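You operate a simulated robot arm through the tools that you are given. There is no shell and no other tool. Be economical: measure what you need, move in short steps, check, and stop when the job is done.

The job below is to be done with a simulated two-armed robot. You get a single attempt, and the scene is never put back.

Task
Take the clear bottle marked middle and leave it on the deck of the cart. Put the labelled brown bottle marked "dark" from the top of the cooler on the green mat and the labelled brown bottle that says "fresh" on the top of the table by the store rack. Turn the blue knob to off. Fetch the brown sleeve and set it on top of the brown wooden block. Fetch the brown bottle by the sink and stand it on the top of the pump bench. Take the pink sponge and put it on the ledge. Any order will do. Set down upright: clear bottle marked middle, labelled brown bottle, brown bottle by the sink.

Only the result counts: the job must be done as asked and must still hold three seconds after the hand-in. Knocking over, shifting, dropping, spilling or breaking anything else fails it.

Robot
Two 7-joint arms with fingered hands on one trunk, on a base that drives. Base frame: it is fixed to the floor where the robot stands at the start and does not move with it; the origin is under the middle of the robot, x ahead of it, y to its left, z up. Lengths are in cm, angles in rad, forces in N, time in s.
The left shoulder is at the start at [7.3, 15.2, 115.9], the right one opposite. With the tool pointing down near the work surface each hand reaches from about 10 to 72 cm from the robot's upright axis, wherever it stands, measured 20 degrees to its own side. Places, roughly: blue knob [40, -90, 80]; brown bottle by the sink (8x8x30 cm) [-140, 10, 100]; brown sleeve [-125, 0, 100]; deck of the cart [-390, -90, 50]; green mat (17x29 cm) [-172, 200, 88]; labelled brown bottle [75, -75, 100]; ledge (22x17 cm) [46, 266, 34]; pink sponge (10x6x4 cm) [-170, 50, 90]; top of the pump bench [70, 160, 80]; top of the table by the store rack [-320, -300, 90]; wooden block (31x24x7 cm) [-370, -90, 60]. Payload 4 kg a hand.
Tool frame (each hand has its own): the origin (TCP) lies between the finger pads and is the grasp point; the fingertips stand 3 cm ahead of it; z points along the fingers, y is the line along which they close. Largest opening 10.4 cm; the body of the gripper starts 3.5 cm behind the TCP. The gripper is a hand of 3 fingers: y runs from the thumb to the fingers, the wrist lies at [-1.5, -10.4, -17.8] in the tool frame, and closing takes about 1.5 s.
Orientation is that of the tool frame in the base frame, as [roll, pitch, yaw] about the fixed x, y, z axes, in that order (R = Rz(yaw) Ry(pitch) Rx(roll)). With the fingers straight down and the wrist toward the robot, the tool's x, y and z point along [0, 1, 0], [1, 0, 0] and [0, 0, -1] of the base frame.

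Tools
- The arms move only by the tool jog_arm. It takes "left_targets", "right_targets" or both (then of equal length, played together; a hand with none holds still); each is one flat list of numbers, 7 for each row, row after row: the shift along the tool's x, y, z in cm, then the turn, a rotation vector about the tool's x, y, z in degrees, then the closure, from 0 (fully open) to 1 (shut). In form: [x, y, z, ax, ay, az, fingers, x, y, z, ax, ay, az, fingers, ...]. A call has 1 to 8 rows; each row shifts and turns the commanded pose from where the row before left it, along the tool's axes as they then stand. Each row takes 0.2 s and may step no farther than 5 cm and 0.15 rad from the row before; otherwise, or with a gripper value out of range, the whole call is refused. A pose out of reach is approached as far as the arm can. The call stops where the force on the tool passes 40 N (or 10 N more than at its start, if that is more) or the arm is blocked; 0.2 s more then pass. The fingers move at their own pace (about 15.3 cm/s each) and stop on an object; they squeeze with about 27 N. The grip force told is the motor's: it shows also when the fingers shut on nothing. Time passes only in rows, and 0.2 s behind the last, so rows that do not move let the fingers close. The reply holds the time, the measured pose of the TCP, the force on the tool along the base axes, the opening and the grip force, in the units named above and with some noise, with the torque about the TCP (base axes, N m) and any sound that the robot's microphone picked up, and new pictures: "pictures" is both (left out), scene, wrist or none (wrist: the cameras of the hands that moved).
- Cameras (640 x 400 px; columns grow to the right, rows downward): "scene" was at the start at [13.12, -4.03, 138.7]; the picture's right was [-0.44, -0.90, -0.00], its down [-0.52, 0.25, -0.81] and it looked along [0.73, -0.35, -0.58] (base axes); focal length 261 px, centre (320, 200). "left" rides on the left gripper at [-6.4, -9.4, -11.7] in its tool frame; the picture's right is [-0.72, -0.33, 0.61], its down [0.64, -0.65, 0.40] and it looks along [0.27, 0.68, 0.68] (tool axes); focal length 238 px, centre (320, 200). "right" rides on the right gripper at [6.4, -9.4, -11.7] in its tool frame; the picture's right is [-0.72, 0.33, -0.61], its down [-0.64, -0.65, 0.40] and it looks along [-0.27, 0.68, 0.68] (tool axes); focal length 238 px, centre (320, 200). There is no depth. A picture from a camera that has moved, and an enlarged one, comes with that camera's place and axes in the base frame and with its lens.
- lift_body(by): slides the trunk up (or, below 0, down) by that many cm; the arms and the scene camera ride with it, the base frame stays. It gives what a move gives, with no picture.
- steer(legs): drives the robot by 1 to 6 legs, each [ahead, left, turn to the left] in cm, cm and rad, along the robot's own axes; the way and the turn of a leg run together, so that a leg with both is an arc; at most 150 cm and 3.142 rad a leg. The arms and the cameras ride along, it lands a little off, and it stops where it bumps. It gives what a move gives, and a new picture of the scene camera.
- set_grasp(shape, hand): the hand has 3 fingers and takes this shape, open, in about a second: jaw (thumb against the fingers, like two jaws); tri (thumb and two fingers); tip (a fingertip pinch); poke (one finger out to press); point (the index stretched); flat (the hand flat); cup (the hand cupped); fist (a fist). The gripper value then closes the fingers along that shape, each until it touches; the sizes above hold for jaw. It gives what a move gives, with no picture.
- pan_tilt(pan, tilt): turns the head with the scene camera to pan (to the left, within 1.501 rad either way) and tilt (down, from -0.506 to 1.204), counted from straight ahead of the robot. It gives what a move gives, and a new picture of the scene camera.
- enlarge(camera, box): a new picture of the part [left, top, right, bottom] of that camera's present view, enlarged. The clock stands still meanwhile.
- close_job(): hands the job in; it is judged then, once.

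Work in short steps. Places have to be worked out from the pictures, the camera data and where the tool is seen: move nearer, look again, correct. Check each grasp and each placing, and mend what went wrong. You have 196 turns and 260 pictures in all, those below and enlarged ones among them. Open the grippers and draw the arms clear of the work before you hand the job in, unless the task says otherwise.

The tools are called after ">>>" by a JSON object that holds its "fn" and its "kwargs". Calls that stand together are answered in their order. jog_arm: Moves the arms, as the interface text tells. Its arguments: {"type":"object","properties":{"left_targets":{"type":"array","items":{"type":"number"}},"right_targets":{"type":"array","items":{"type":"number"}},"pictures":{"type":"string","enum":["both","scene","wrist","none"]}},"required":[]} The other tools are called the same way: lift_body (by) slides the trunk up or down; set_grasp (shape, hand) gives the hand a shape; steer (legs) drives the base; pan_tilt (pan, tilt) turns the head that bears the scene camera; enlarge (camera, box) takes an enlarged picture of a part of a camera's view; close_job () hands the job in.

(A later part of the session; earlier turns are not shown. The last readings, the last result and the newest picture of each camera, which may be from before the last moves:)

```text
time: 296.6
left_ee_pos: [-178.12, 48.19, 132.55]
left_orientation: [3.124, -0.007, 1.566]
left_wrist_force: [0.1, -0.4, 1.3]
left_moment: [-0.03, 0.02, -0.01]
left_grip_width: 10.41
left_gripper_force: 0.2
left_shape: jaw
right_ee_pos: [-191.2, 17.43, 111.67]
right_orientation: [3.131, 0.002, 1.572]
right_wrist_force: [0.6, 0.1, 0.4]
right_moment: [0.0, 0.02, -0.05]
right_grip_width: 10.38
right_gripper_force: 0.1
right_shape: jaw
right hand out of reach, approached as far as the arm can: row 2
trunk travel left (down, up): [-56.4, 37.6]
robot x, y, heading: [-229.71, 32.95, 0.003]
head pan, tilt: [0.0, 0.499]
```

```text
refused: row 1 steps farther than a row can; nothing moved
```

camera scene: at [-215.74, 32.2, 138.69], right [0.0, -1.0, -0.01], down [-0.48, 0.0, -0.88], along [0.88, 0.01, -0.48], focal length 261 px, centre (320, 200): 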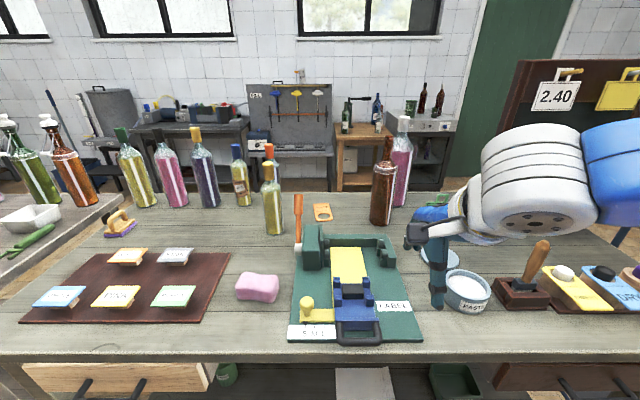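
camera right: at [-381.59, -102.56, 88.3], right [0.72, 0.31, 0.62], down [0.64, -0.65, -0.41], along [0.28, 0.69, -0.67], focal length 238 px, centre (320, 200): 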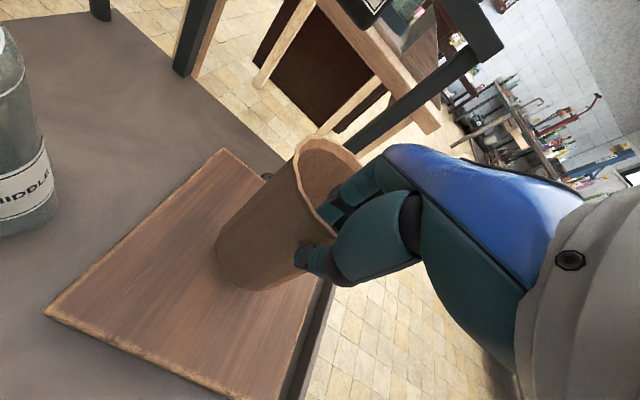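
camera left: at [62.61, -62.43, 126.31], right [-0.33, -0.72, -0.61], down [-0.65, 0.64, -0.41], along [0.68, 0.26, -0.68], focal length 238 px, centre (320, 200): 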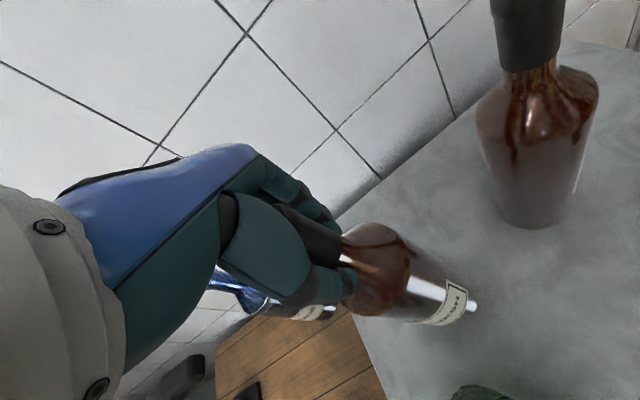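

Now move forward 7.3 and descend toward the sponge.

>>> {"fn": "jog_arm", "kwargs": {"left_targets": [0, 3.6, 3, 0, 0, 0, 0, 0, 3.6, 3, 0, 0, 0, 0, 0, 0, 4.5, 0, 0, 0, 0, 0, 0, 4.5, 0, 0, 0, 0, 0, 0, 4.5, 0, 0, 0, 0, 0, 0, 4.5, 0, 0, 0, 0, 0, 0, 4.5, 0, 0, 0, 0], "pictures": "both"}}

```text
time: 298.2
left_ee_pos: [-172.65, 51.4, 105.98]
left_orientation: [3.121, -0.005, 1.565]
left_wrist_force: [-0.3, -0.4, -0.4]
left_moment: [0.0, -0.03, -0.03]
left_grip_width: 10.39
left_gripper_force: 0.1
left_shape: jaw
left hand out of reach, approached as far as the arm can: row 1, 2
right_ee_pos: [-191.41, 17.62, 111.77]
right_orientation: [3.129, 0.005, 1.574]
right_wrist_force: [0.6, -0.1, 0.3]
right_moment: [-0.01, 0.01, -0.02]
right_grip_width: 10.4
right_gripper_force: 0.2
right_shape: jaw
trunk travel left (down, up): [-56.4, 37.6]
robot x, y, heading: [-229.43, 33.04, 0.005]
head pan, tilt: [0.0, 0.499]
camera scene: at [-215.27, 33.23, 138.64], right [0.0, -1.0, 0.0], down [-0.48, 0.0, -0.88], along [0.88, 0.0, -0.48], focal length 261 px, centre (320, 200)
camera left: at [-182.3, 44.96, 117.61], right [-0.32, -0.71, -0.62], down [-0.64, 0.65, -0.42], along [0.7, 0.27, -0.66], focal length 238 px, centre (320, 200)
```

scene: 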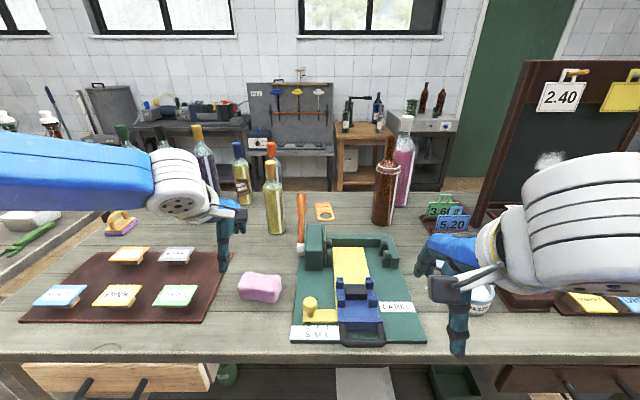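
left: 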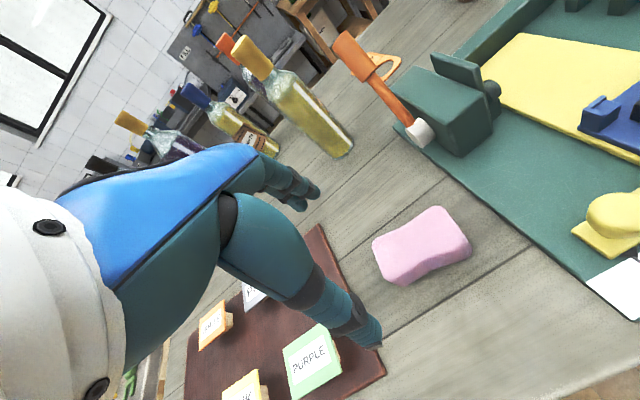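

Sponge centre (-170.1,47.4). Correct and descend near it.

>>> {"fn": "jog_arm", "kwargs": {"left_targets": [-2, 1.3, 2, 0, 0, 0, 0, -2, 1.2, 3, 0, 0, 0, 0, 0, 0, 4, 0, 0, 0, 0], "pictures": "wrist"}}

```text
time: 299.0
left_ee_pos: [-173.53, 51.4, 99.18]
left_orientation: [3.118, -0.002, 1.565]
left_wrist_force: [0.5, 0.6, 0.5]
left_moment: [-0.01, 0.01, 0.01]
left_grip_width: 10.38
left_gripper_force: 0.1
left_shape: jaw
left hand out of reach, approached as far as the arm can: row 1, 2, 3
right_ee_pos: [-191.58, 17.71, 111.84]
right_orientation: [3.128, 0.005, 1.572]
right_wrist_force: [-0.7, -0.1, -1.0]
right_moment: [0.03, -0.01, 0.02]
right_grip_width: 10.38
right_gripper_force: 0.1
right_shape: jaw
trunk travel left (down, up): [-56.4, 37.6]
robot x, y, heading: [-229.52, 33.11, 0.009]
head pan, tilt: [0.0, 0.499]
camera left: at [-183.23, 45.0, 110.69], right [-0.32, -0.71, -0.62], down [-0.64, 0.65, -0.42], along [0.7, 0.27, -0.66], focal length 238 px, centre (320, 200)
```

left: 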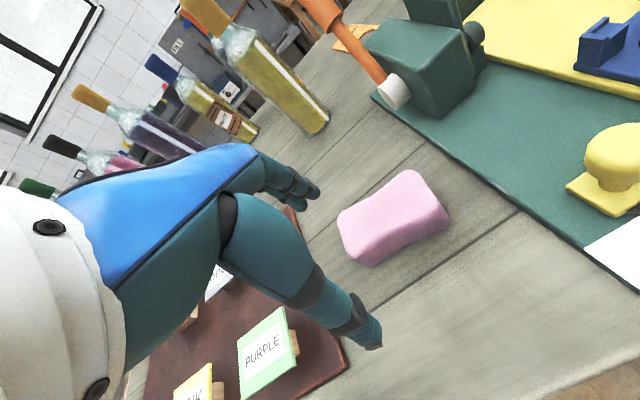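

The arm is at its reach limit; I shift the base by 3.4 ahead and 4 right instead.

>>> {"fn": "steer", "kwargs": {"legs": [[3.4, -4, 0]]}}

>>> {"fn": "jog_arm", "kwargs": {"left_targets": [0, 0, 0, 0, 0, 0, 0, 0, 0, 0, 0, 0, 0, 0, 0, 0, 0, 0, 0, 0, 0, 0, 0, 0, 0, 0, 0, 0], "pictures": "wrist"}}

```text
time: 299.9
left_ee_pos: [-170.54, 49.26, 99.19]
left_orientation: [3.115, 0.011, 1.568]
left_wrist_force: [-0.4, 0.7, -0.5]
left_moment: [-0.07, -0.01, 0.03]
left_grip_width: 10.41
left_gripper_force: 0.0
left_shape: jaw
right_ee_pos: [-188.72, 15.59, 112.45]
right_orientation: [3.12, 0.023, 1.575]
right_wrist_force: [-0.6, 0.8, 0.0]
right_moment: [-0.04, -0.03, 0.02]
right_grip_width: 10.39
right_gripper_force: 0.1
right_shape: jaw
trunk travel left (down, up): [-56.4, 37.6]
robot x, y, heading: [-226.45, 29.52, 0.008]
head pan, tilt: [0.0, 0.499]
camera scene: at [-212.71, 31.04, 138.73], right [0.0, -1.0, 0.01], down [-0.48, -0.01, -0.88], along [0.88, 0.0, -0.48], focal length 261 px, centre (320, 200)
```

scene: 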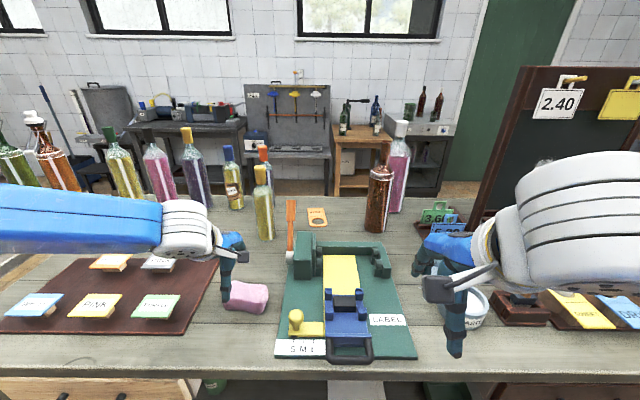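

```text
time: 300.9
left_ee_pos: [-170.24, 48.86, 99.02]
left_orientation: [3.121, 0.005, 1.567]
left_wrist_force: [0.3, 0.4, -0.4]
left_moment: [-0.04, 0.03, -0.03]
left_grip_width: 10.42
left_gripper_force: 0.0
left_shape: jaw
right_ee_pos: [-188.17, 15.03, 111.98]
right_orientation: [3.125, 0.017, 1.576]
right_wrist_force: [-0.3, 0.1, -0.1]
right_moment: [-0.01, 0.05, 0.01]
right_grip_width: 10.37
right_gripper_force: 0.1
right_shape: jaw
trunk travel left (down, up): [-56.4, 37.6]
robot x, y, heading: [-226.15, 29.11, 0.006]
head pan, tilt: [0.0, 0.499]
camera left: at [-179.78, 42.45, 110.54], right [-0.32, -0.72, -0.62], down [-0.64, 0.64, -0.42], along [0.7, 0.26, -0.67], focal length 238 px, centre (320, 200)
```

left: 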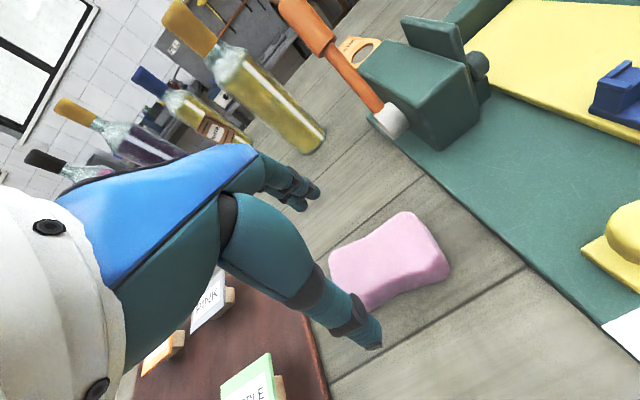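

Nearly centred (2 cm off along the sponge's long side). Descend to just above the table.

>>> {"fn": "jog_arm", "kwargs": {"left_targets": [-1.5, 0, 2.5, 0, 0, 0, 0, 0, 0, 3, 0, 0, 0, 0, 0, 0, 2, 0, 0, 0, 0], "pictures": "wrist"}}

```text
time: 301.7
left_ee_pos: [-172.44, 50.11, 93.88]
left_orientation: [3.12, 0.004, 1.565]
left_wrist_force: [-0.2, 0.1, -0.4]
left_moment: [-0.03, -0.04, -0.01]
left_grip_width: 10.38
left_gripper_force: 0.1
left_shape: jaw
left hand out of reach, approached as far as the arm can: row 1, 2, 3
right_ee_pos: [-188.09, 14.86, 112.04]
right_orientation: [3.127, 0.015, 1.574]
right_wrist_force: [0.0, -0.3, 0.8]
right_moment: [-0.02, 0.01, -0.02]
right_grip_width: 10.39
right_gripper_force: 0.0
right_shape: jaw
trunk travel left (down, up): [-56.4, 37.6]
robot x, y, heading: [-225.96, 29.33, 0.008]
head pan, tilt: [0.0, 0.499]
camera left: at [-182.14, 43.71, 105.4], right [-0.32, -0.72, -0.62], down [-0.64, 0.64, -0.42], along [0.7, 0.26, -0.66], focal length 238 px, centre (320, 200)
```

left: 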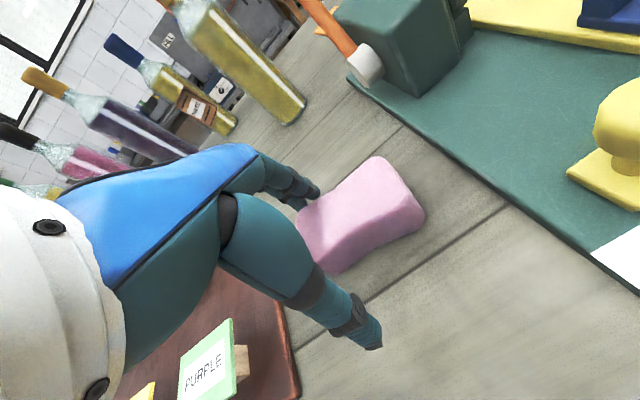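

Reach shrinks as the arm goes down; I raise both hands 12 cm relative, then lower the trunk 12 cm so the shoulder is nearer the work.

>>> {"fn": "jog_arm", "kwargs": {"left_targets": [0, 0, -4, 0, 0, 0, 0, 0, 0, -4, 0, 0, 0, 0, 0, 0, -4, 0, 0, 0, 0], "right_targets": [0, 0, -4, 0, 0, 0, 0, 0, 0, -4, 0, 0, 0, 0, 0, 0, -4, 0, 0, 0, 0], "pictures": "none"}}

>>> {"fn": "lift_body", "kwargs": {"by": -11}}

>>> {"fn": "jog_arm", "kwargs": {"left_targets": [-1.5, 1, 0, 0, 0, 0, 0, -1.5, 1, 0, 0, 0, 0, 0], "pictures": "wrist"}}

```text
time: 302.5
left_ee_pos: [-173.01, 49.97, 106.13]
left_orientation: [3.121, 0.001, 1.566]
left_wrist_force: [0.2, -0.1, 0.3]
left_moment: [0.01, 0.0, 0.0]
left_grip_width: 10.43
left_gripper_force: 0.0
left_shape: jaw
right_ee_pos: [-188.59, 14.84, 124.05]
right_orientation: [3.126, 0.013, 1.576]
right_wrist_force: [-0.9, -0.4, -0.3]
right_moment: [0.02, 0.03, 0.0]
right_grip_width: 10.37
right_gripper_force: 0.0
right_shape: jaw
trunk travel left (down, up): [-56.4, 37.6]
robot x, y, heading: [-226.72, 29.6, 0.002]
head pan, tilt: [0.0, 0.499]
```

```text
time: 304.0
left_ee_pos: [-172.94, 49.64, 94.97]
left_orientation: [3.12, -0.003, 1.567]
left_wrist_force: [1.1, -0.1, 0.3]
left_moment: [0.0, -0.02, -0.04]
left_grip_width: 10.41
left_gripper_force: 0.0
left_shape: jaw
right_ee_pos: [-188.47, 14.55, 112.86]
right_orientation: [3.127, 0.011, 1.573]
right_wrist_force: [0.0, -0.1, -0.2]
right_moment: [0.02, 0.03, -0.03]
right_grip_width: 10.39
right_gripper_force: 0.1
right_shape: jaw
trunk travel left (down, up): [-45.4, 48.6]
robot x, y, heading: [-226.3, 29.35, 0.007]
head pan, tilt: [0.0, 0.499]
```

```text
time: 304.6
left_ee_pos: [-170.7, 46.6, 94.99]
left_orientation: [3.123, -0.001, 1.566]
left_wrist_force: [1.2, -0.2, 0.5]
left_moment: [-0.01, -0.02, -0.04]
left_grip_width: 10.42
left_gripper_force: 0.1
left_shape: jaw
right_ee_pos: [-188.37, 14.43, 112.75]
right_orientation: [3.125, 0.011, 1.575]
right_wrist_force: [0.0, -0.2, -0.2]
right_moment: [0.04, 0.01, 0.03]
right_grip_width: 10.42
right_gripper_force: 0.0
right_shape: jaw
trunk travel left (down, up): [-45.4, 48.6]
robot x, y, heading: [-226.3, 29.56, 0.008]
head pan, tilt: [0.0, 0.499]
camera left: at [-180.43, 40.21, 106.51], right [-0.32, -0.72, -0.62], down [-0.64, 0.64, -0.42], along [0.7, 0.27, -0.66], focal length 238 px, centre (320, 200)
```

left: 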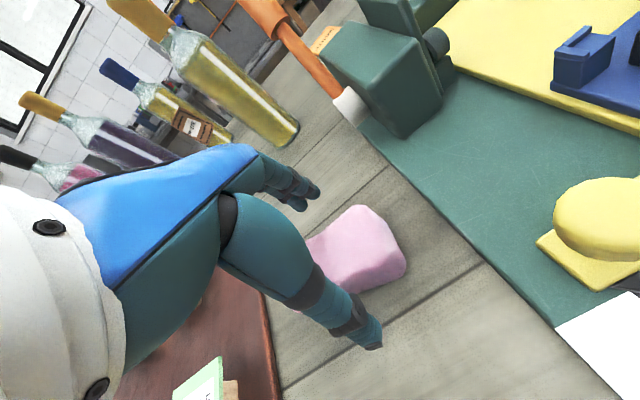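

Centred over the sponge. Descend to z≈91 and close.

>>> {"fn": "jog_arm", "kwargs": {"left_targets": [0, 0, 2, 0, 0, 0, 0, 0, 0, 1, 0, 0, 0, 0, 0, 0, 0.8, 0, 0, 0, 0, 0, 0, 0, 0, 0, 0, 1, 0, 0, 0, 0, 0, 0, 1, 0, 0, 0, 0, 0, 0, 1, 0, 0, 0, 0, 0, 0, 1, 0, 0, 0, 0, 0, 0, 1], "pictures": "wrist"}}

```text
time: 306.4
left_ee_pos: [-170.71, 46.64, 91.22]
left_orientation: [3.121, -0.001, 1.568]
left_wrist_force: [-1.0, -0.1, 0.4]
left_moment: [-0.03, 0.02, 0.0]
left_grip_width: 4.85
left_gripper_force: 26.9
left_shape: jaw
right_ee_pos: [-188.39, 14.48, 112.87]
right_orientation: [3.127, 0.011, 1.574]
right_wrist_force: [0.4, -0.1, 0.0]
right_moment: [0.01, -0.02, -0.01]
right_grip_width: 10.39
right_gripper_force: 0.1
right_shape: jaw
trunk travel left (down, up): [-45.4, 48.6]
robot x, y, heading: [-226.33, 29.14, 0.002]
head pan, tilt: [0.0, 0.499]
camera left: at [-180.45, 40.24, 102.68], right [-0.32, -0.72, -0.62], down [-0.64, 0.64, -0.42], along [0.7, 0.27, -0.66], focal length 238 px, centre (320, 200)
```

left: 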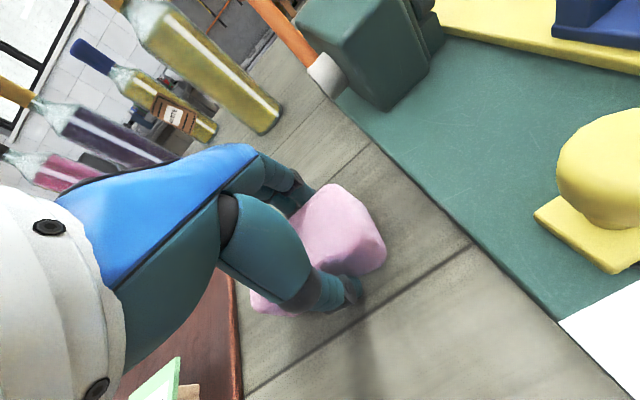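

Gripped the sponge (4.85 cm). Lift and raise the trunk.

>>> {"fn": "jog_arm", "kwargs": {"left_targets": [0, 0, -4, 0, 0, 0, 1, 0, 0, -4, 0, 0, 0, 1, 0, 0, -4, 0, 0, 0, 1, 0, 0, -4, 0, 0, 0, 1], "pictures": "none"}}

>>> {"fn": "lift_body", "kwargs": {"by": 16}}

>>> {"fn": "steer", "kwargs": {"legs": [[-35, 0, 0]]}}

```text
time: 307.4
left_ee_pos: [-171.15, 46.53, 107.45]
left_orientation: [3.121, -0.003, 1.566]
left_wrist_force: [-0.6, 0.0, -0.2]
left_moment: [0.01, 0.01, 0.02]
left_grip_width: 4.83
left_gripper_force: 26.8
left_shape: jaw
right_ee_pos: [-188.63, 14.44, 112.75]
right_orientation: [3.124, 0.01, 1.576]
right_wrist_force: [-0.8, -0.7, 0.2]
right_moment: [-0.01, -0.05, 0.0]
right_grip_width: 10.38
right_gripper_force: 0.0
right_shape: jaw
trunk travel left (down, up): [-45.4, 48.6]
robot x, y, heading: [-226.2, 29.31, 0.01]
head pan, tilt: [0.0, 0.499]
```

```text
time: 309.2
left_ee_pos: [-171.01, 46.57, 123.36]
left_orientation: [3.12, -0.003, 1.566]
left_wrist_force: [-0.3, -0.1, -0.2]
left_moment: [-0.01, -0.01, 0.03]
left_grip_width: 4.85
left_gripper_force: 27.6
left_shape: jaw
right_ee_pos: [-188.43, 14.56, 128.82]
right_orientation: [3.126, 0.011, 1.574]
right_wrist_force: [-0.4, -0.4, -0.3]
right_moment: [0.01, 0.04, -0.02]
right_grip_width: 10.34
right_gripper_force: 0.1
right_shape: jaw
trunk travel left (down, up): [-61.4, 32.6]
robot x, y, heading: [-226.43, 29.03, 0.005]
head pan, tilt: [0.0, 0.499]
```

```text
time: 311.5
left_ee_pos: [-205.98, 46.19, 123.08]
left_orientation: [3.122, -0.003, 1.56]
left_wrist_force: [-0.8, 0.5, -0.2]
left_moment: [-0.04, -0.01, -0.01]
left_grip_width: 4.83
left_gripper_force: 27.2
left_shape: jaw
right_ee_pos: [-223.56, 14.22, 128.69]
right_orientation: [3.128, 0.011, 1.569]
right_wrist_force: [0.2, 0.5, 0.1]
right_moment: [-0.01, 0.03, 0.01]
right_grip_width: 10.4
right_gripper_force: 0.1
right_shape: jaw
trunk travel left (down, up): [-61.4, 32.6]
robot x, y, heading: [-261.66, 29.17, 0.004]
head pan, tilt: [0.0, 0.499]
camera scene: at [-247.01, 29.33, 143.61], right [0.0, -1.0, 0.0], down [-0.48, 0.0, -0.88], along [0.88, 0.0, -0.48], focal length 261 px, centre (320, 200)
```

scene: 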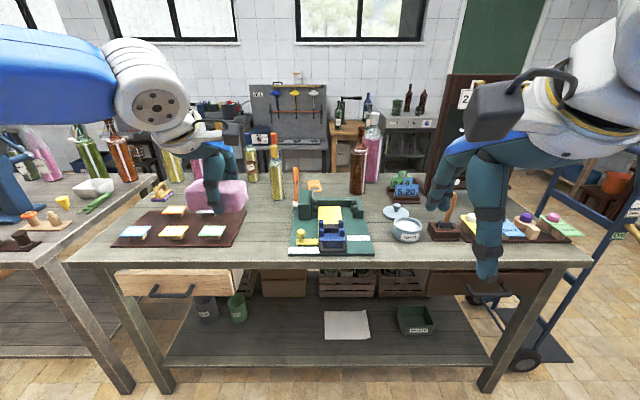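

Sponge held. I drive around the table's end to its +x side to fetch the brown bottle.

>>> {"fn": "steer", "kwargs": {"legs": [[0, -100, 0], [0, -94, 0], [95, 0, 0], [98, 0, 0], [0, 0, 3.137], [0, -145, 0]]}}

```text
time: 344.6
left_ee_pos: [-123.88, -37.91, 123.39]
left_orientation: [3.12, -0.002, -1.56]
left_wrist_force: [-0.2, -0.4, -0.2]
left_moment: [0.02, 0.06, -0.01]
left_grip_width: 4.76
left_gripper_force: 26.7
left_shape: jaw
right_ee_pos: [-106.93, -5.59, 128.91]
right_orientation: [3.123, 0.013, -1.556]
right_wrist_force: [0.0, -0.6, 0.6]
right_moment: [0.01, 0.0, 0.02]
right_grip_width: 10.39
right_gripper_force: 0.1
right_shape: jaw
trunk travel left (down, up): [-61.4, 32.6]
robot x, y, heading: [-69.04, -19.95, -3.123]
head pan, tilt: [0.0, 0.499]
camera scene: at [-83.44, -20.06, 143.66], right [-0.02, 1.0, 0.0], down [0.48, 0.01, -0.88], along [-0.88, -0.01, -0.48], focal length 261 px, centre (320, 200)
```

scene: 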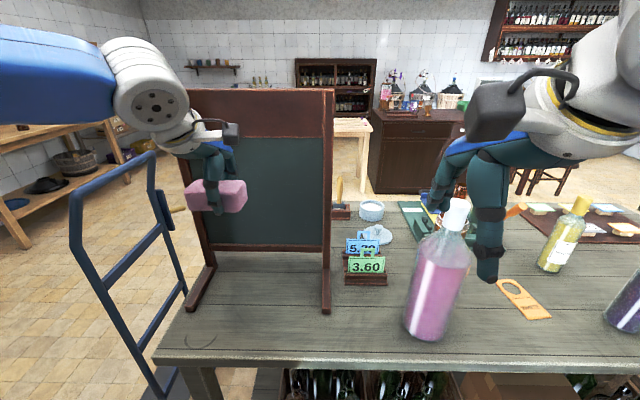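

I pull the left hand back from the chalkboard, then place the base at about (-75,8), so the right hand can come at the brown bottle past the pink one.

>>> {"fn": "jog_arm", "kwargs": {"left_targets": [0, -4.5, 0, 0, 0, 0, 1, 0, -4.5, 0, 0, 0, 0, 1, 0, -4.5, 0, 0, 0, 0, 1, 0, -4.5, 0, 0, 0, 0, 1], "pictures": "none"}}

>>> {"fn": "steer", "kwargs": {"legs": [[0, -28, -0.018], [5.5, 0, 0]]}}

>>> {"fn": "jog_arm", "kwargs": {"right_targets": [0, 3, 0, 0, 0, 0, 0, 0, 3, 0, 0, 0, 0, 0, 0, 0, 0, 0, 0, 0, 0, 0, 0, 0, 0, 0, 0, 0, 0, 0, 0, 0, 0, 0, 0], "pictures": "both"}}

```text
time: 345.6
left_ee_pos: [-105.57, -37.81, 123.14]
left_orientation: [3.117, -0.002, -1.56]
left_wrist_force: [0.3, 0.5, 0.6]
left_moment: [-0.01, 0.02, 0.01]
left_grip_width: 4.76
left_gripper_force: 27.1
left_shape: jaw
right_ee_pos: [-106.68, -5.53, 129.05]
right_orientation: [3.124, 0.011, -1.552]
right_wrist_force: [-0.3, -0.1, -0.5]
right_moment: [0.03, -0.02, 0.01]
right_grip_width: 10.39
right_gripper_force: 0.1
right_shape: jaw
trunk travel left (down, up): [-61.4, 32.6]
robot x, y, heading: [-69.22, -19.73, -3.123]
head pan, tilt: [0.0, 0.499]
```

```text
time: 348.1
left_ee_pos: [-110.74, -8.22, 123.79]
left_orientation: [3.108, -0.008, -1.589]
left_wrist_force: [-0.5, -0.5, 1.0]
left_moment: [0.02, 0.04, 0.03]
left_grip_width: 4.74
left_gripper_force: 26.2
left_shape: jaw
right_ee_pos: [-110.84, 24.33, 129.15]
right_orientation: [3.114, 0.003, -1.58]
right_wrist_force: [0.3, -0.6, 0.5]
right_moment: [0.0, 0.05, -0.01]
right_grip_width: 10.37
right_gripper_force: 0.1
right_shape: jaw
trunk travel left (down, up): [-61.4, 32.6]
robot x, y, heading: [-74.49, 8.09, 3.14]
head pan, tilt: [0.0, 0.499]
camera scene: at [-87.7, 9.49, 143.81], right [0.01, 1.0, -0.01], down [0.47, -0.01, -0.88], along [-0.88, 0.0, -0.47], focal length 261 px, centre (320, 200)
```

scene: 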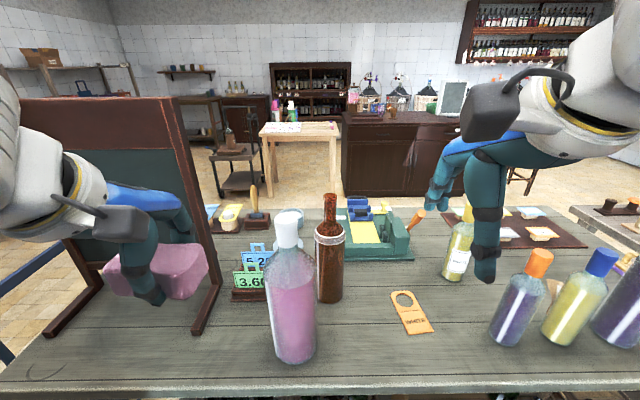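

```text
time: 349.3
left_ee_pos: [-111.93, -9.87, 122.97]
left_orientation: [3.119, 0.003, -1.587]
left_wrist_force: [0.2, 0.5, -0.6]
left_moment: [0.05, -0.02, -0.04]
left_grip_width: 4.74
left_gripper_force: 26.8
left_shape: jaw
right_ee_pos: [-118.09, 22.28, 129.25]
right_orientation: [3.123, 0.017, -1.578]
right_wrist_force: [0.0, -1.3, 0.9]
right_moment: [0.06, -0.02, -0.01]
right_grip_width: 10.36
right_gripper_force: 0.0
right_shape: jaw
trunk travel left (down, up): [-61.4, 32.6]
robot x, y, heading: [-74.68, 8.2, 3.131]
head pan, tilt: [0.0, 0.499]
camera scene: at [-89.08, 7.48, 143.66], right [0.01, 1.0, 0.01], down [0.48, 0.0, -0.88], along [-0.88, 0.01, -0.48], focal length 261 px, centre (320, 200)
camera right: at [-108.7, 15.7, 140.67], right [-0.31, 0.71, 0.63], down [0.65, 0.64, -0.4], along [-0.69, 0.29, -0.66], focal length 238 px, centre (320, 200)
```

scene: 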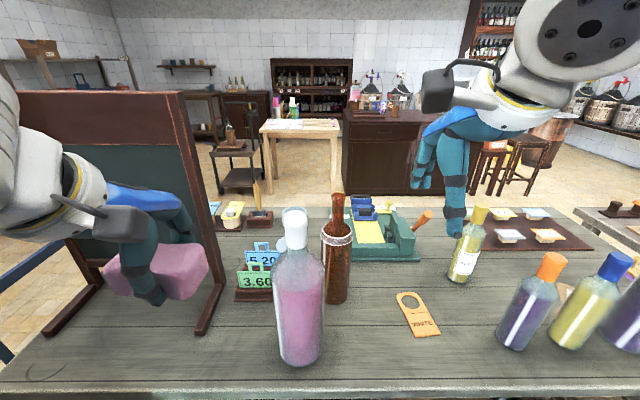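
right: 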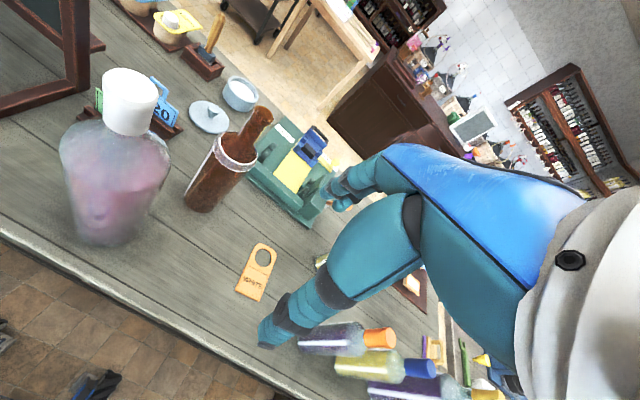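

Brown bottle mouth triangulated at (-139.6,11.8,116.5). Move the right hand above it, yawed slightly so the wrist stays away from the pink bottle.

>>> {"fn": "jog_arm", "kwargs": {"right_targets": [2.1, 4.3, 0, 0, 0, 0, 0, 2.1, 4.3, 0, 0, 0, 0, 0, 2.1, 4.3, 0, 0, 0, 0, 0, 2.1, 4.3, 0, 0, 0, 0, 0, 2.1, 4.3, 0, 0, 0, 0, 0, 0, 0, 0, 0, 0, -8, 0, 0, 0, 0, 0, 0, -8, 0], "pictures": "both"}}

```text
time: 350.9
left_ee_pos: [-111.77, -9.23, 123.13]
left_orientation: [3.118, -0.001, -1.587]
left_wrist_force: [-0.6, -0.8, -0.1]
left_moment: [-0.02, -0.01, 0.0]
left_grip_width: 4.76
left_gripper_force: 27.0
left_shape: jaw
right_ee_pos: [-125.67, 20.6, 128.68]
right_orientation: [3.124, 0.018, -1.298]
right_wrist_force: [-0.1, -0.3, 0.1]
right_moment: [0.01, 0.01, 0.01]
right_grip_width: 10.38
right_gripper_force: 0.0
right_shape: jaw
right hand out of reach, approached as far as the arm can: row 2, 3, 4, 5
trunk travel left (down, up): [-61.4, 32.6]
robot x, y, heading: [-74.58, 7.83, 3.133]
head pan, tilt: [0.0, 0.499]
camera scene: at [-88.94, 8.26, 143.68], right [0.01, 1.0, 0.0], down [0.48, 0.0, -0.88], along [-0.88, 0.01, -0.48], focal length 261 px, centre (320, 200)
camera right: at [-114.81, 16.79, 140.07], right [-0.49, 0.6, 0.63], down [0.45, 0.8, -0.4], along [-0.74, 0.08, -0.66], focal length 238 px, centre (320, 200)
```

scene: 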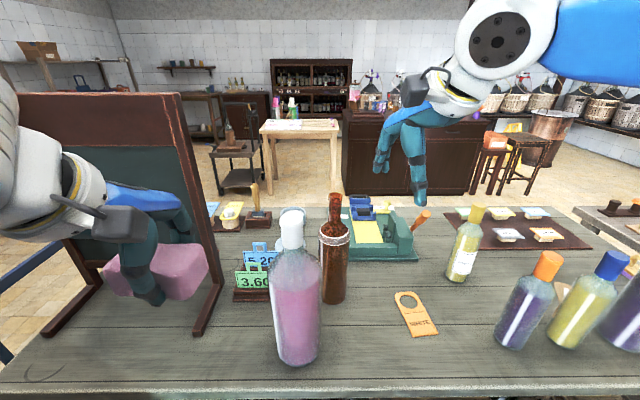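
right: 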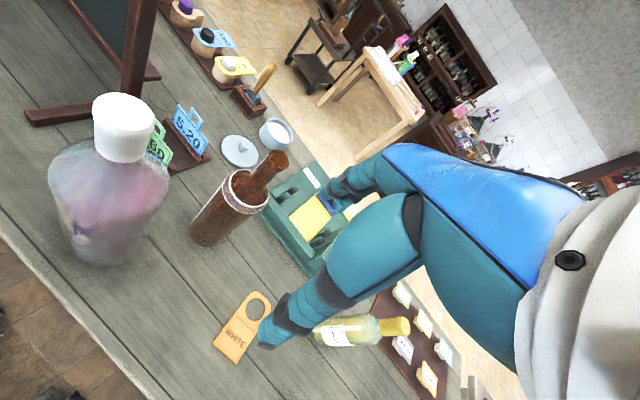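

The arm hits a limit there. I shift the base 13 cm to my left for a better lateral offset, undo the yaw, and extend again.

>>> {"fn": "steer", "kwargs": {"legs": [[0, 13, 0]]}}

>>> {"fn": "jog_arm", "kwargs": {"right_targets": [0, 0, -2, 0, 0, 8, 0, 0, 0, -2, 0, 0, 8, 0, 0, 4, 0, 0, 0, 0, 0, 0, 4, 0, 0, 0, 0, 0, 0, 3, 0, 0, 0, 0, 0, 0, 2, 0, 0, 0, 0, 0], "pictures": "wrist"}}

```text
time: 352.2
left_ee_pos: [-112.03, -19.17, 123.45]
left_orientation: [3.12, -0.026, -1.589]
left_wrist_force: [0.0, 0.7, -0.2]
left_moment: [-0.03, 0.01, 0.01]
left_grip_width: 4.78
left_gripper_force: 26.7
left_shape: jaw
right_ee_pos: [-126.02, 10.8, 128.14]
right_orientation: [3.122, -0.008, -1.304]
right_wrist_force: [-0.3, 1.3, 0.1]
right_moment: [-0.16, -0.01, 0.07]
right_grip_width: 10.38
right_gripper_force: 0.1
right_shape: jaw
trunk travel left (down, up): [-61.4, 32.6]
robot x, y, heading: [-74.91, -4.7, 3.132]
head pan, tilt: [0.0, 0.499]
camera scene: at [-89.15, -0.91, 143.61], right [0.01, 1.0, -0.03], down [0.48, -0.03, -0.88], along [-0.88, 0.0, -0.48], focal length 261 px, centre (320, 200)
```

scene: 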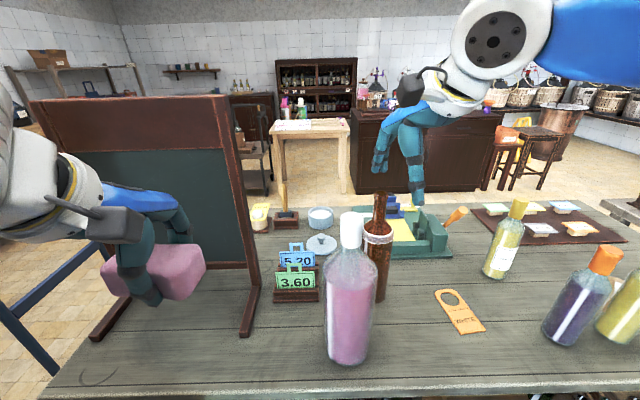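

```text
time: 353.6
left_ee_pos: [-111.93, -22.16, 123.03]
left_orientation: [3.118, 0.0, -1.59]
left_wrist_force: [0.7, 0.3, -0.3]
left_moment: [0.04, 0.01, 0.03]
left_grip_width: 4.75
left_gripper_force: 27.0
left_shape: jaw
right_ee_pos: [-130.54, 13.17, 132.07]
right_orientation: [3.123, 0.012, -1.584]
right_wrist_force: [0.0, 0.6, -0.8]
right_moment: [-0.01, 0.0, -0.03]
right_grip_width: 10.39
right_gripper_force: 0.0
right_shape: jaw
right hand out of reach, approached as far as the arm can: row 2, 3, 4, 5, 6
trunk travel left (down, up): [-61.4, 32.6]
robot x, y, heading: [-75.09, -4.61, 3.133]
head pan, tilt: [0.0, 0.499]
camera right: at [-121.17, 6.55, 143.49], right [-0.31, 0.72, 0.63], down [0.65, 0.64, -0.41], along [-0.69, 0.29, -0.66], focal length 238 px, centre (320, 200)
```

right: 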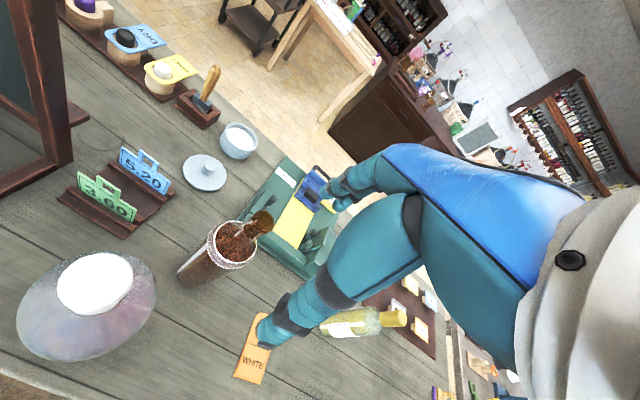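

Try lower height (z≈123), where the reach was better before, then extend forward.

>>> {"fn": "jog_arm", "kwargs": {"right_targets": [0, 0, 4.5, 0, 0, 0, 0, 0, 0, 4, 0, 0, 0, 0, 0, 3, 0, 0, 0, 0, 0, 0, 3, 0, 0, 0, 0, 0, 0, 3, 0, 0, 0, 0, 0], "pictures": "none"}}

```text
time: 354.8
left_ee_pos: [-111.76, -21.75, 123.16]
left_orientation: [3.117, -0.005, -1.589]
left_wrist_force: [0.5, 0.4, -0.6]
left_moment: [-0.01, 0.03, -0.01]
left_grip_width: 4.75
left_gripper_force: 27.1
left_shape: jaw
right_ee_pos: [-134.44, 14.98, 123.7]
right_orientation: [3.124, 0.01, -1.582]
right_wrist_force: [0.3, -0.4, 0.0]
right_moment: [0.02, -0.02, -0.01]
right_grip_width: 10.36
right_gripper_force: 0.0
right_shape: jaw
right hand out of reach, approached as far as the arm can: row 4, 5
trunk travel left (down, up): [-61.4, 32.6]
robot x, y, heading: [-74.73, -4.49, 3.132]
head pan, tilt: [0.0, 0.499]
```

Reach improves as the hand sits lower relative to the shoulder: raise the trunk 10 and lower the arm 10, then extend.

>>> {"fn": "lift_body", "kwargs": {"by": 10}}

>>> {"fn": "jog_arm", "kwargs": {"right_targets": [0, 0, 5, 0, 0, 0, 0, 0, 0, 4.5, 0, 0, 0, 0, 1, 2, 0, 0, 0, 0, 0, 1, 2, 0, 0, 0, 0, 0, 1, 1.5, 0, 0, 0, 0, 0], "pictures": "wrist"}}

```text
time: 356.1
left_ee_pos: [-111.86, -22.38, 133.04]
left_orientation: [3.118, 0.002, -1.588]
left_wrist_force: [0.0, 0.0, 0.0]
left_moment: [-0.02, 0.0, 0.0]
left_grip_width: 4.78
left_gripper_force: 27.3
left_shape: jaw
right_ee_pos: [-134.46, 14.18, 133.78]
right_orientation: [3.122, 0.014, -1.583]
right_wrist_force: [0.1, -0.5, -0.3]
right_moment: [-0.02, -0.01, 0.01]
right_grip_width: 10.4
right_gripper_force: 0.0
right_shape: jaw
trunk travel left (down, up): [-71.4, 22.6]
robot x, y, heading: [-74.86, -4.63, 3.132]
head pan, tilt: [0.0, 0.499]
```

```text
time: 357.3
left_ee_pos: [-111.87, -22.17, 133.09]
left_orientation: [3.12, 0.0, -1.589]
left_wrist_force: [-0.5, -0.3, -0.2]
left_moment: [0.01, 0.0, 0.0]
left_grip_width: 4.77
left_gripper_force: 27.2
left_shape: jaw
right_ee_pos: [-135.51, 14.88, 124.56]
right_orientation: [3.125, 0.013, -1.584]
right_wrist_force: [-0.5, -0.6, 0.7]
right_moment: [0.01, 0.0, -0.04]
right_grip_width: 10.38
right_gripper_force: 0.1
right_shape: jaw
right hand out of reach, approached as far as the arm can: row 3, 4, 5
trunk travel left (down, up): [-71.4, 22.6]
robot x, y, heading: [-74.72, -4.62, 3.134]
head pan, tilt: [0.0, 0.499]
camera right: at [-126.05, 8.24, 136.0], right [-0.31, 0.72, 0.63], down [0.65, 0.64, -0.41], along [-0.69, 0.29, -0.66], focal length 238 px, centre (320, 200)
```

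right: 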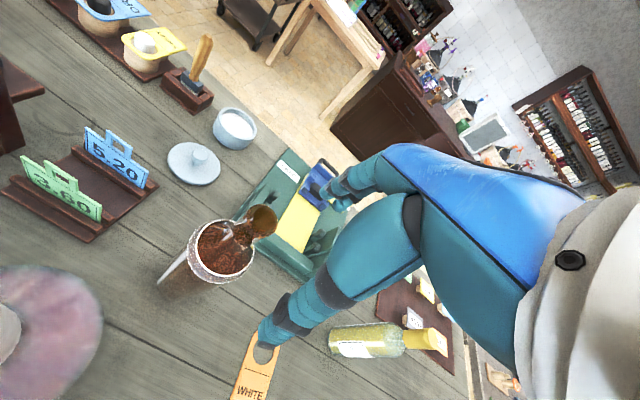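

Only 3.6 cm ahead and 2.6 cm left remain; I make that with the base.

>>> {"fn": "steer", "kwargs": {"legs": [[3.6, 2.6, 0]]}}

>>> {"fn": "jog_arm", "kwargs": {"right_targets": [0, 0, 0, 0, 0, 0, 0, 0, 0, 0, 0, 0, 0, 0, 0, 0, 0, 0, 0, 0, 0, 0, 0, 0, 0, 0, 0, 0], "pictures": "both"}}

```text
time: 358.2
left_ee_pos: [-114.49, -24.21, 133.46]
left_orientation: [3.109, -0.008, -1.591]
left_wrist_force: [0.1, 0.0, -0.3]
left_moment: [0.01, 0.05, 0.0]
left_grip_width: 4.75
left_gripper_force: 26.9
left_shape: jaw
right_ee_pos: [-138.27, 12.88, 125.06]
right_orientation: [3.113, 0.006, -1.583]
right_wrist_force: [-1.1, 0.6, 0.1]
right_moment: [-0.05, 0.02, 0.02]
right_grip_width: 10.37
right_gripper_force: 0.0
right_shape: jaw
trunk travel left (down, up): [-71.4, 22.6]
robot x, y, heading: [-78.38, -7.18, 3.127]
head pan, tilt: [0.0, 0.499]
camera scene: at [-91.77, -6.94, 153.78], right [0.01, 1.0, 0.0], down [0.47, 0.0, -0.88], along [-0.88, 0.01, -0.47], focal length 261 px, centre (320, 200)
```

scene: 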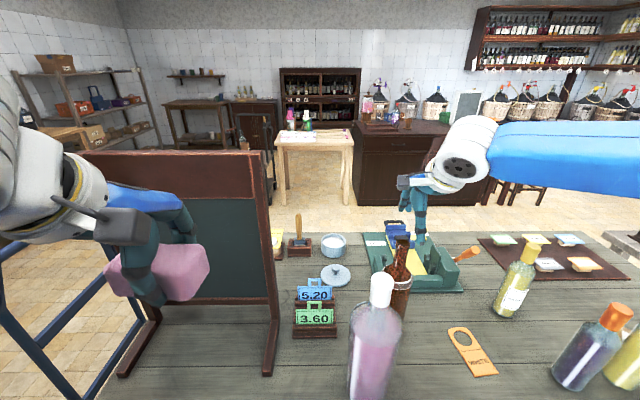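

```text
time: 359.2
left_ee_pos: [-115.65, -23.28, 133.17]
left_orientation: [3.117, -0.014, -1.59]
left_wrist_force: [-0.8, -0.1, 0.3]
left_moment: [0.01, 0.0, 0.0]
left_grip_width: 4.77
left_gripper_force: 27.2
left_shape: jaw
right_ee_pos: [-139.19, 13.76, 124.45]
right_orientation: [3.124, 0.0, -1.585]
right_wrist_force: [0.4, -0.8, 0.1]
right_moment: [-0.01, 0.03, -0.02]
right_grip_width: 10.38
right_gripper_force: 0.2
right_shape: jaw
trunk travel left (down, up): [-71.4, 22.6]
robot x, y, heading: [-78.61, -6.98, 3.136]
head pan, tilt: [0.0, 0.499]
camera scene: at [-93.04, -5.9, 153.64], right [0.01, 1.0, -0.01], down [0.48, -0.01, -0.88], along [-0.88, 0.0, -0.48], focal length 261 px, centre (320, 200)
camera right: at [-129.72, 7.27, 135.9], right [-0.3, 0.72, 0.62], down [0.65, 0.63, -0.42], along [-0.69, 0.28, -0.67], focal length 238 px, centre (320, 200)
```

scene: 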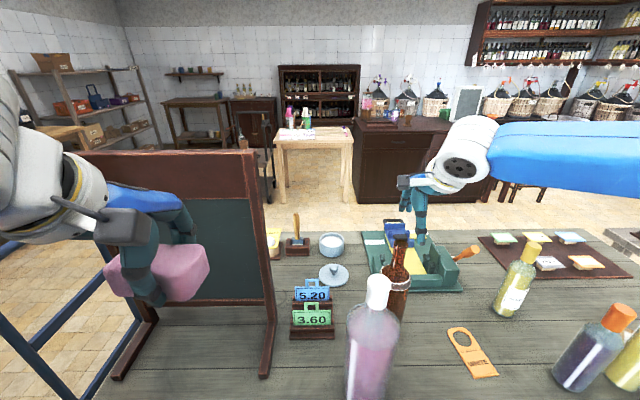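
right: 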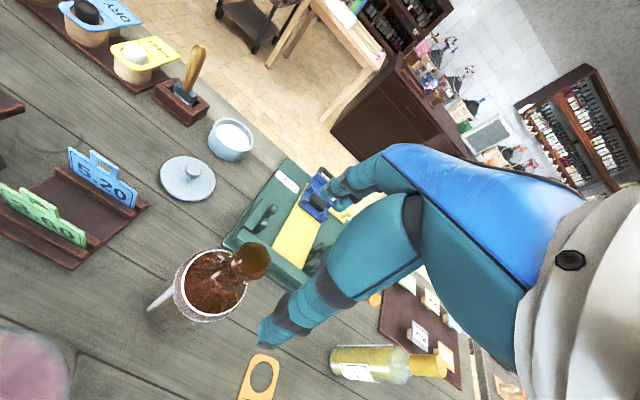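

Aligned (sway settling near y 12.3). Descend slowly to z≈113.5.

>>> {"fn": "jog_arm", "kwargs": {"right_targets": [0, 0, 0, 0, 0, 0, 0, 0, 0, 0, 0, 0, 0, 0, 0, 0, 0, 0, 0, 0, 0, 0, 0, 2, 0, 0, 0, 0, 0, 0, 2, 0, 0, 0, 0], "pictures": "wrist"}}

```text
time: 360.4
left_ee_pos: [-115.55, -24.47, 133.06]
left_orientation: [3.115, -0.006, -1.59]
left_wrist_force: [-0.6, 0.7, -0.5]
left_moment: [0.02, 0.0, -0.01]
left_grip_width: 4.74
left_gripper_force: 26.9
left_shape: jaw
right_ee_pos: [-139.22, 12.83, 120.83]
right_orientation: [3.118, 0.005, -1.584]
right_wrist_force: [-1.2, -0.4, -0.2]
right_moment: [-0.01, 0.0, -0.01]
right_grip_width: 10.37
right_gripper_force: 0.1
right_shape: jaw
trunk travel left (down, up): [-71.4, 22.6]
robot x, y, heading: [-78.65, -6.91, 3.134]
head pan, tilt: [0.0, 0.499]
camera right: at [-129.58, 6.32, 132.21], right [-0.3, 0.72, 0.63], down [0.65, 0.64, -0.42], along [-0.7, 0.28, -0.66], focal length 238 px, centre (320, 200)
```

right: 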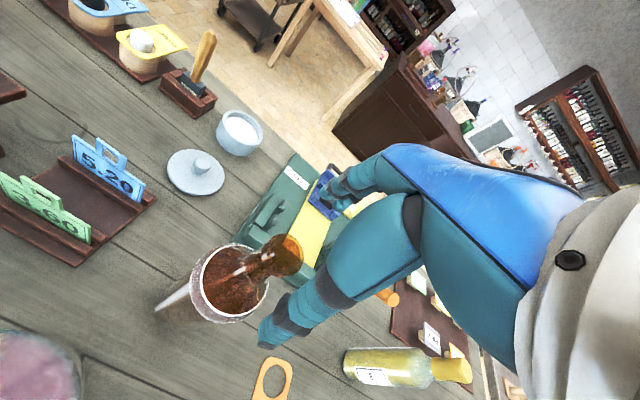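

Mouth well centred. Descend to z≈113.7 and look.

>>> {"fn": "jog_arm", "kwargs": {"right_targets": [0, 0, 2.5, 0, 0, 0, 0, 0, 0, 2.5, 0, 0, 0, 0, 0, 0, 2.2, 0, 0, 0, 0], "pictures": "both"}}

```text
time: 361.2
left_ee_pos: [-115.43, -24.03, 133.16]
left_orientation: [3.115, -0.007, -1.59]
left_wrist_force: [0.1, -0.1, -0.4]
left_moment: [-0.02, 0.0, -0.01]
left_grip_width: 4.77
left_gripper_force: 26.6
left_shape: jaw
right_ee_pos: [-137.59, 14.53, 114.46]
right_orientation: [3.119, 0.004, -1.583]
right_wrist_force: [0.6, -0.3, 0.6]
right_moment: [0.01, 0.01, -0.01]
right_grip_width: 10.41
right_gripper_force: 0.1
right_shape: jaw
right hand out of reach, approached as far as the arm can: row 1, 2, 3
trunk travel left (down, up): [-71.4, 22.6]
robot x, y, heading: [-78.48, -7.03, 3.13]
head pan, tilt: [0.0, 0.499]
camera scene: at [-92.94, -6.74, 153.66], right [0.01, 1.0, 0.0], down [0.48, -0.01, -0.88], along [-0.88, 0.01, -0.48], focal length 261 px, centre (320, 200)
camera right: at [-128.04, 8.04, 125.82], right [-0.3, 0.72, 0.62], down [0.65, 0.63, -0.42], along [-0.7, 0.28, -0.66], focal length 238 px, centre (320, 200)
```

scene: 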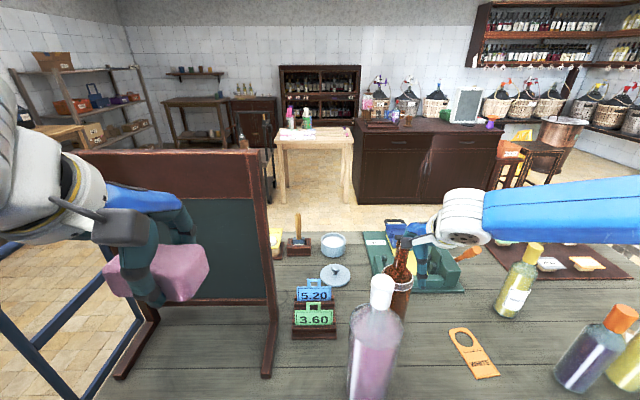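
right: 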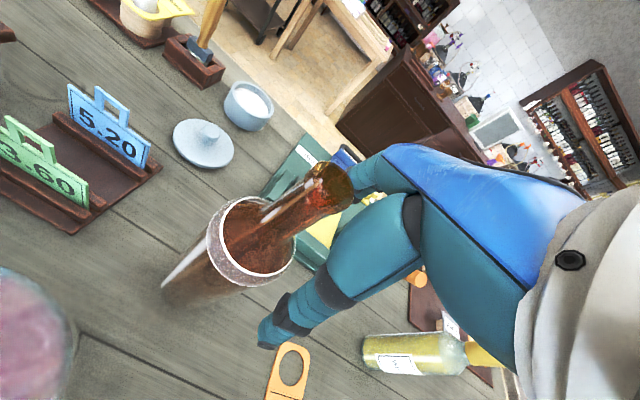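

Drifted 2 cm from the arm limit; neck remains between the fingers fore-aft. I nudge the base ahead 1.3 and left 2.1.

>>> {"fn": "steer", "kwargs": {"legs": [[1.3, 2.1, 0]]}}

>>> {"fn": "jog_arm", "kwargs": {"right_targets": [0, 0, 0, 0, 0, 0, 0, 0, 0, 0, 0, 0, 0, 0, 0, 0, 0, 0, 0, 0, 0, 0, 0, 0, 0, 0, 0, 0, 0, 0, 0, 0, 0, 0, 0, 0, 0, 0, 0, 0, 0, 0], "pictures": "wrist"}}

```text
time: 362.0
left_ee_pos: [-116.39, -26.17, 133.38]
left_orientation: [3.112, -0.008, -1.591]
left_wrist_force: [0.2, 0.0, 0.2]
left_moment: [-0.02, 0.04, 0.01]
left_grip_width: 4.75
left_gripper_force: 26.7
left_shape: jaw
right_ee_pos: [-138.44, 12.53, 114.65]
right_orientation: [3.116, 0.004, -1.584]
right_wrist_force: [0.4, -0.7, 0.4]
right_moment: [-0.03, 0.01, -0.01]
right_grip_width: 10.39
right_gripper_force: 0.0
right_shape: jaw
trunk travel left (down, up): [-71.4, 22.6]
robot x, y, heading: [-79.62, -9.28, 3.133]
head pan, tilt: [0.0, 0.499]
camera scene: at [-93.84, -9.32, 153.7], right [0.01, 1.0, 0.0], down [0.48, 0.0, -0.88], along [-0.88, 0.01, -0.48], focal length 261 px, centre (320, 200)
```

scene: 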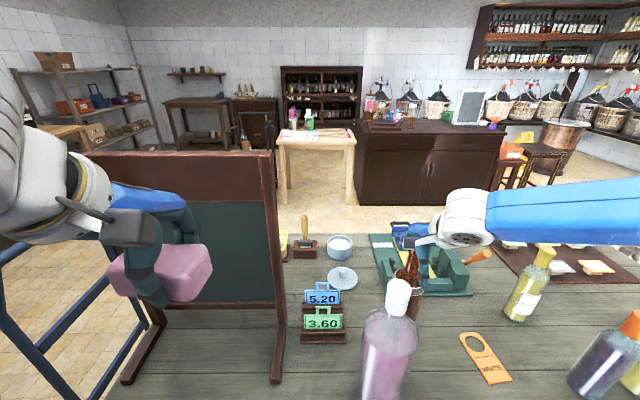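

```text
time: 363.4
left_ee_pos: [-116.59, -26.35, 133.23]
left_orientation: [3.114, -0.006, -1.589]
left_wrist_force: [0.3, 0.0, -0.5]
left_moment: [-0.02, 0.03, 0.0]
left_grip_width: 4.76
left_gripper_force: 26.9
left_shape: jaw
right_ee_pos: [-138.63, 12.37, 114.63]
right_orientation: [3.116, 0.005, -1.584]
right_wrist_force: [-0.6, -0.2, 0.7]
right_moment: [0.02, 0.0, -0.01]
right_grip_width: 10.38
right_gripper_force: 0.0
right_shape: jaw
trunk travel left (down, up): [-71.4, 22.6]
robot x, y, heading: [-79.43, -9.14, 3.13]
head pan, tilt: [0.0, 0.499]
camera right: at [-129.17, 5.78, 125.97], right [-0.3, 0.72, 0.63], down [0.65, 0.64, -0.42], along [-0.7, 0.28, -0.66], focal length 238 px, centre (320, 200)
```

right: 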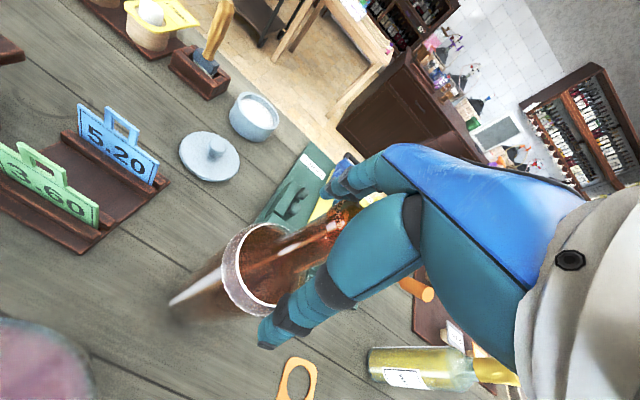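

Neck centred. Lower the trunk 1 cm and close.

>>> {"fn": "lift_body", "kwargs": {"by": -1}}

>>> {"fn": "jog_arm", "kwargs": {"right_targets": [0, 0, 0, 0, 0, 0, 1, 0, 0, 0, 0, 0, 0, 1, 0, 0, 0, 0, 0, 0, 1, 0, 0, 0, 0, 0, 0, 1, 0, 0, 0, 0, 0, 0, 1, 0, 0, 0, 0, 0, 0, 1, 0, 0, 0, 0, 0, 0, 1], "pictures": "wrist"}}

```text
time: 364.0
left_ee_pos: [-116.7, -25.33, 132.21]
left_orientation: [3.113, -0.015, -1.591]
left_wrist_force: [-0.5, 0.8, 0.1]
left_moment: [-0.02, 0.01, 0.03]
left_grip_width: 4.75
left_gripper_force: 27.1
left_shape: jaw
right_ee_pos: [-138.76, 13.12, 113.4]
right_orientation: [3.119, -0.003, -1.585]
right_wrist_force: [-0.5, -0.3, -0.6]
right_moment: [-0.01, 0.0, -0.02]
right_grip_width: 10.39
right_gripper_force: 0.1
right_shape: jaw
trunk travel left (down, up): [-70.4, 23.6]
robot x, y, heading: [-79.98, -9.69, 3.13]
head pan, tilt: [0.0, 0.499]
```

```text
time: 365.6
left_ee_pos: [-116.46, -25.86, 132.37]
left_orientation: [3.114, -0.01, -1.591]
left_wrist_force: [-0.5, 0.6, -0.6]
left_moment: [-0.02, 0.01, 0.04]
left_grip_width: 4.78
left_gripper_force: 27.5
left_shape: jaw
right_ee_pos: [-138.65, 12.79, 113.62]
right_orientation: [3.114, 0.002, -1.584]
right_wrist_force: [-0.6, 3.7, 15.4]
right_moment: [0.03, 0.14, -0.02]
right_grip_width: 2.07
right_gripper_force: 26.6
right_shape: jaw
trunk travel left (down, up): [-70.4, 23.6]
robot x, y, heading: [-79.91, -9.31, 3.139]
head pan, tilt: [0.0, 0.499]
camera right: at [-129.05, 6.23, 125.06], right [-0.3, 0.72, 0.62], down [0.65, 0.63, -0.42], along [-0.7, 0.28, -0.66], focal length 238 px, centre (320, 200)
```

right: 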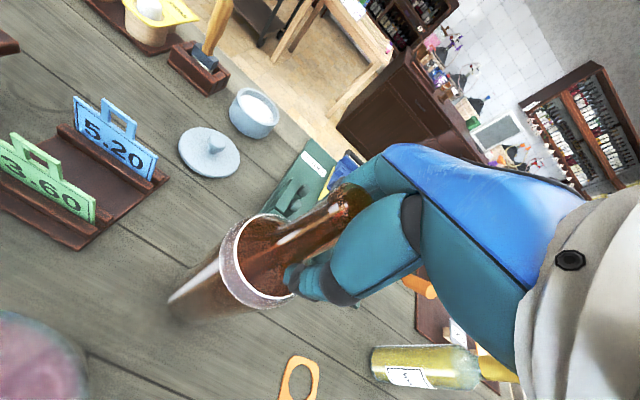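

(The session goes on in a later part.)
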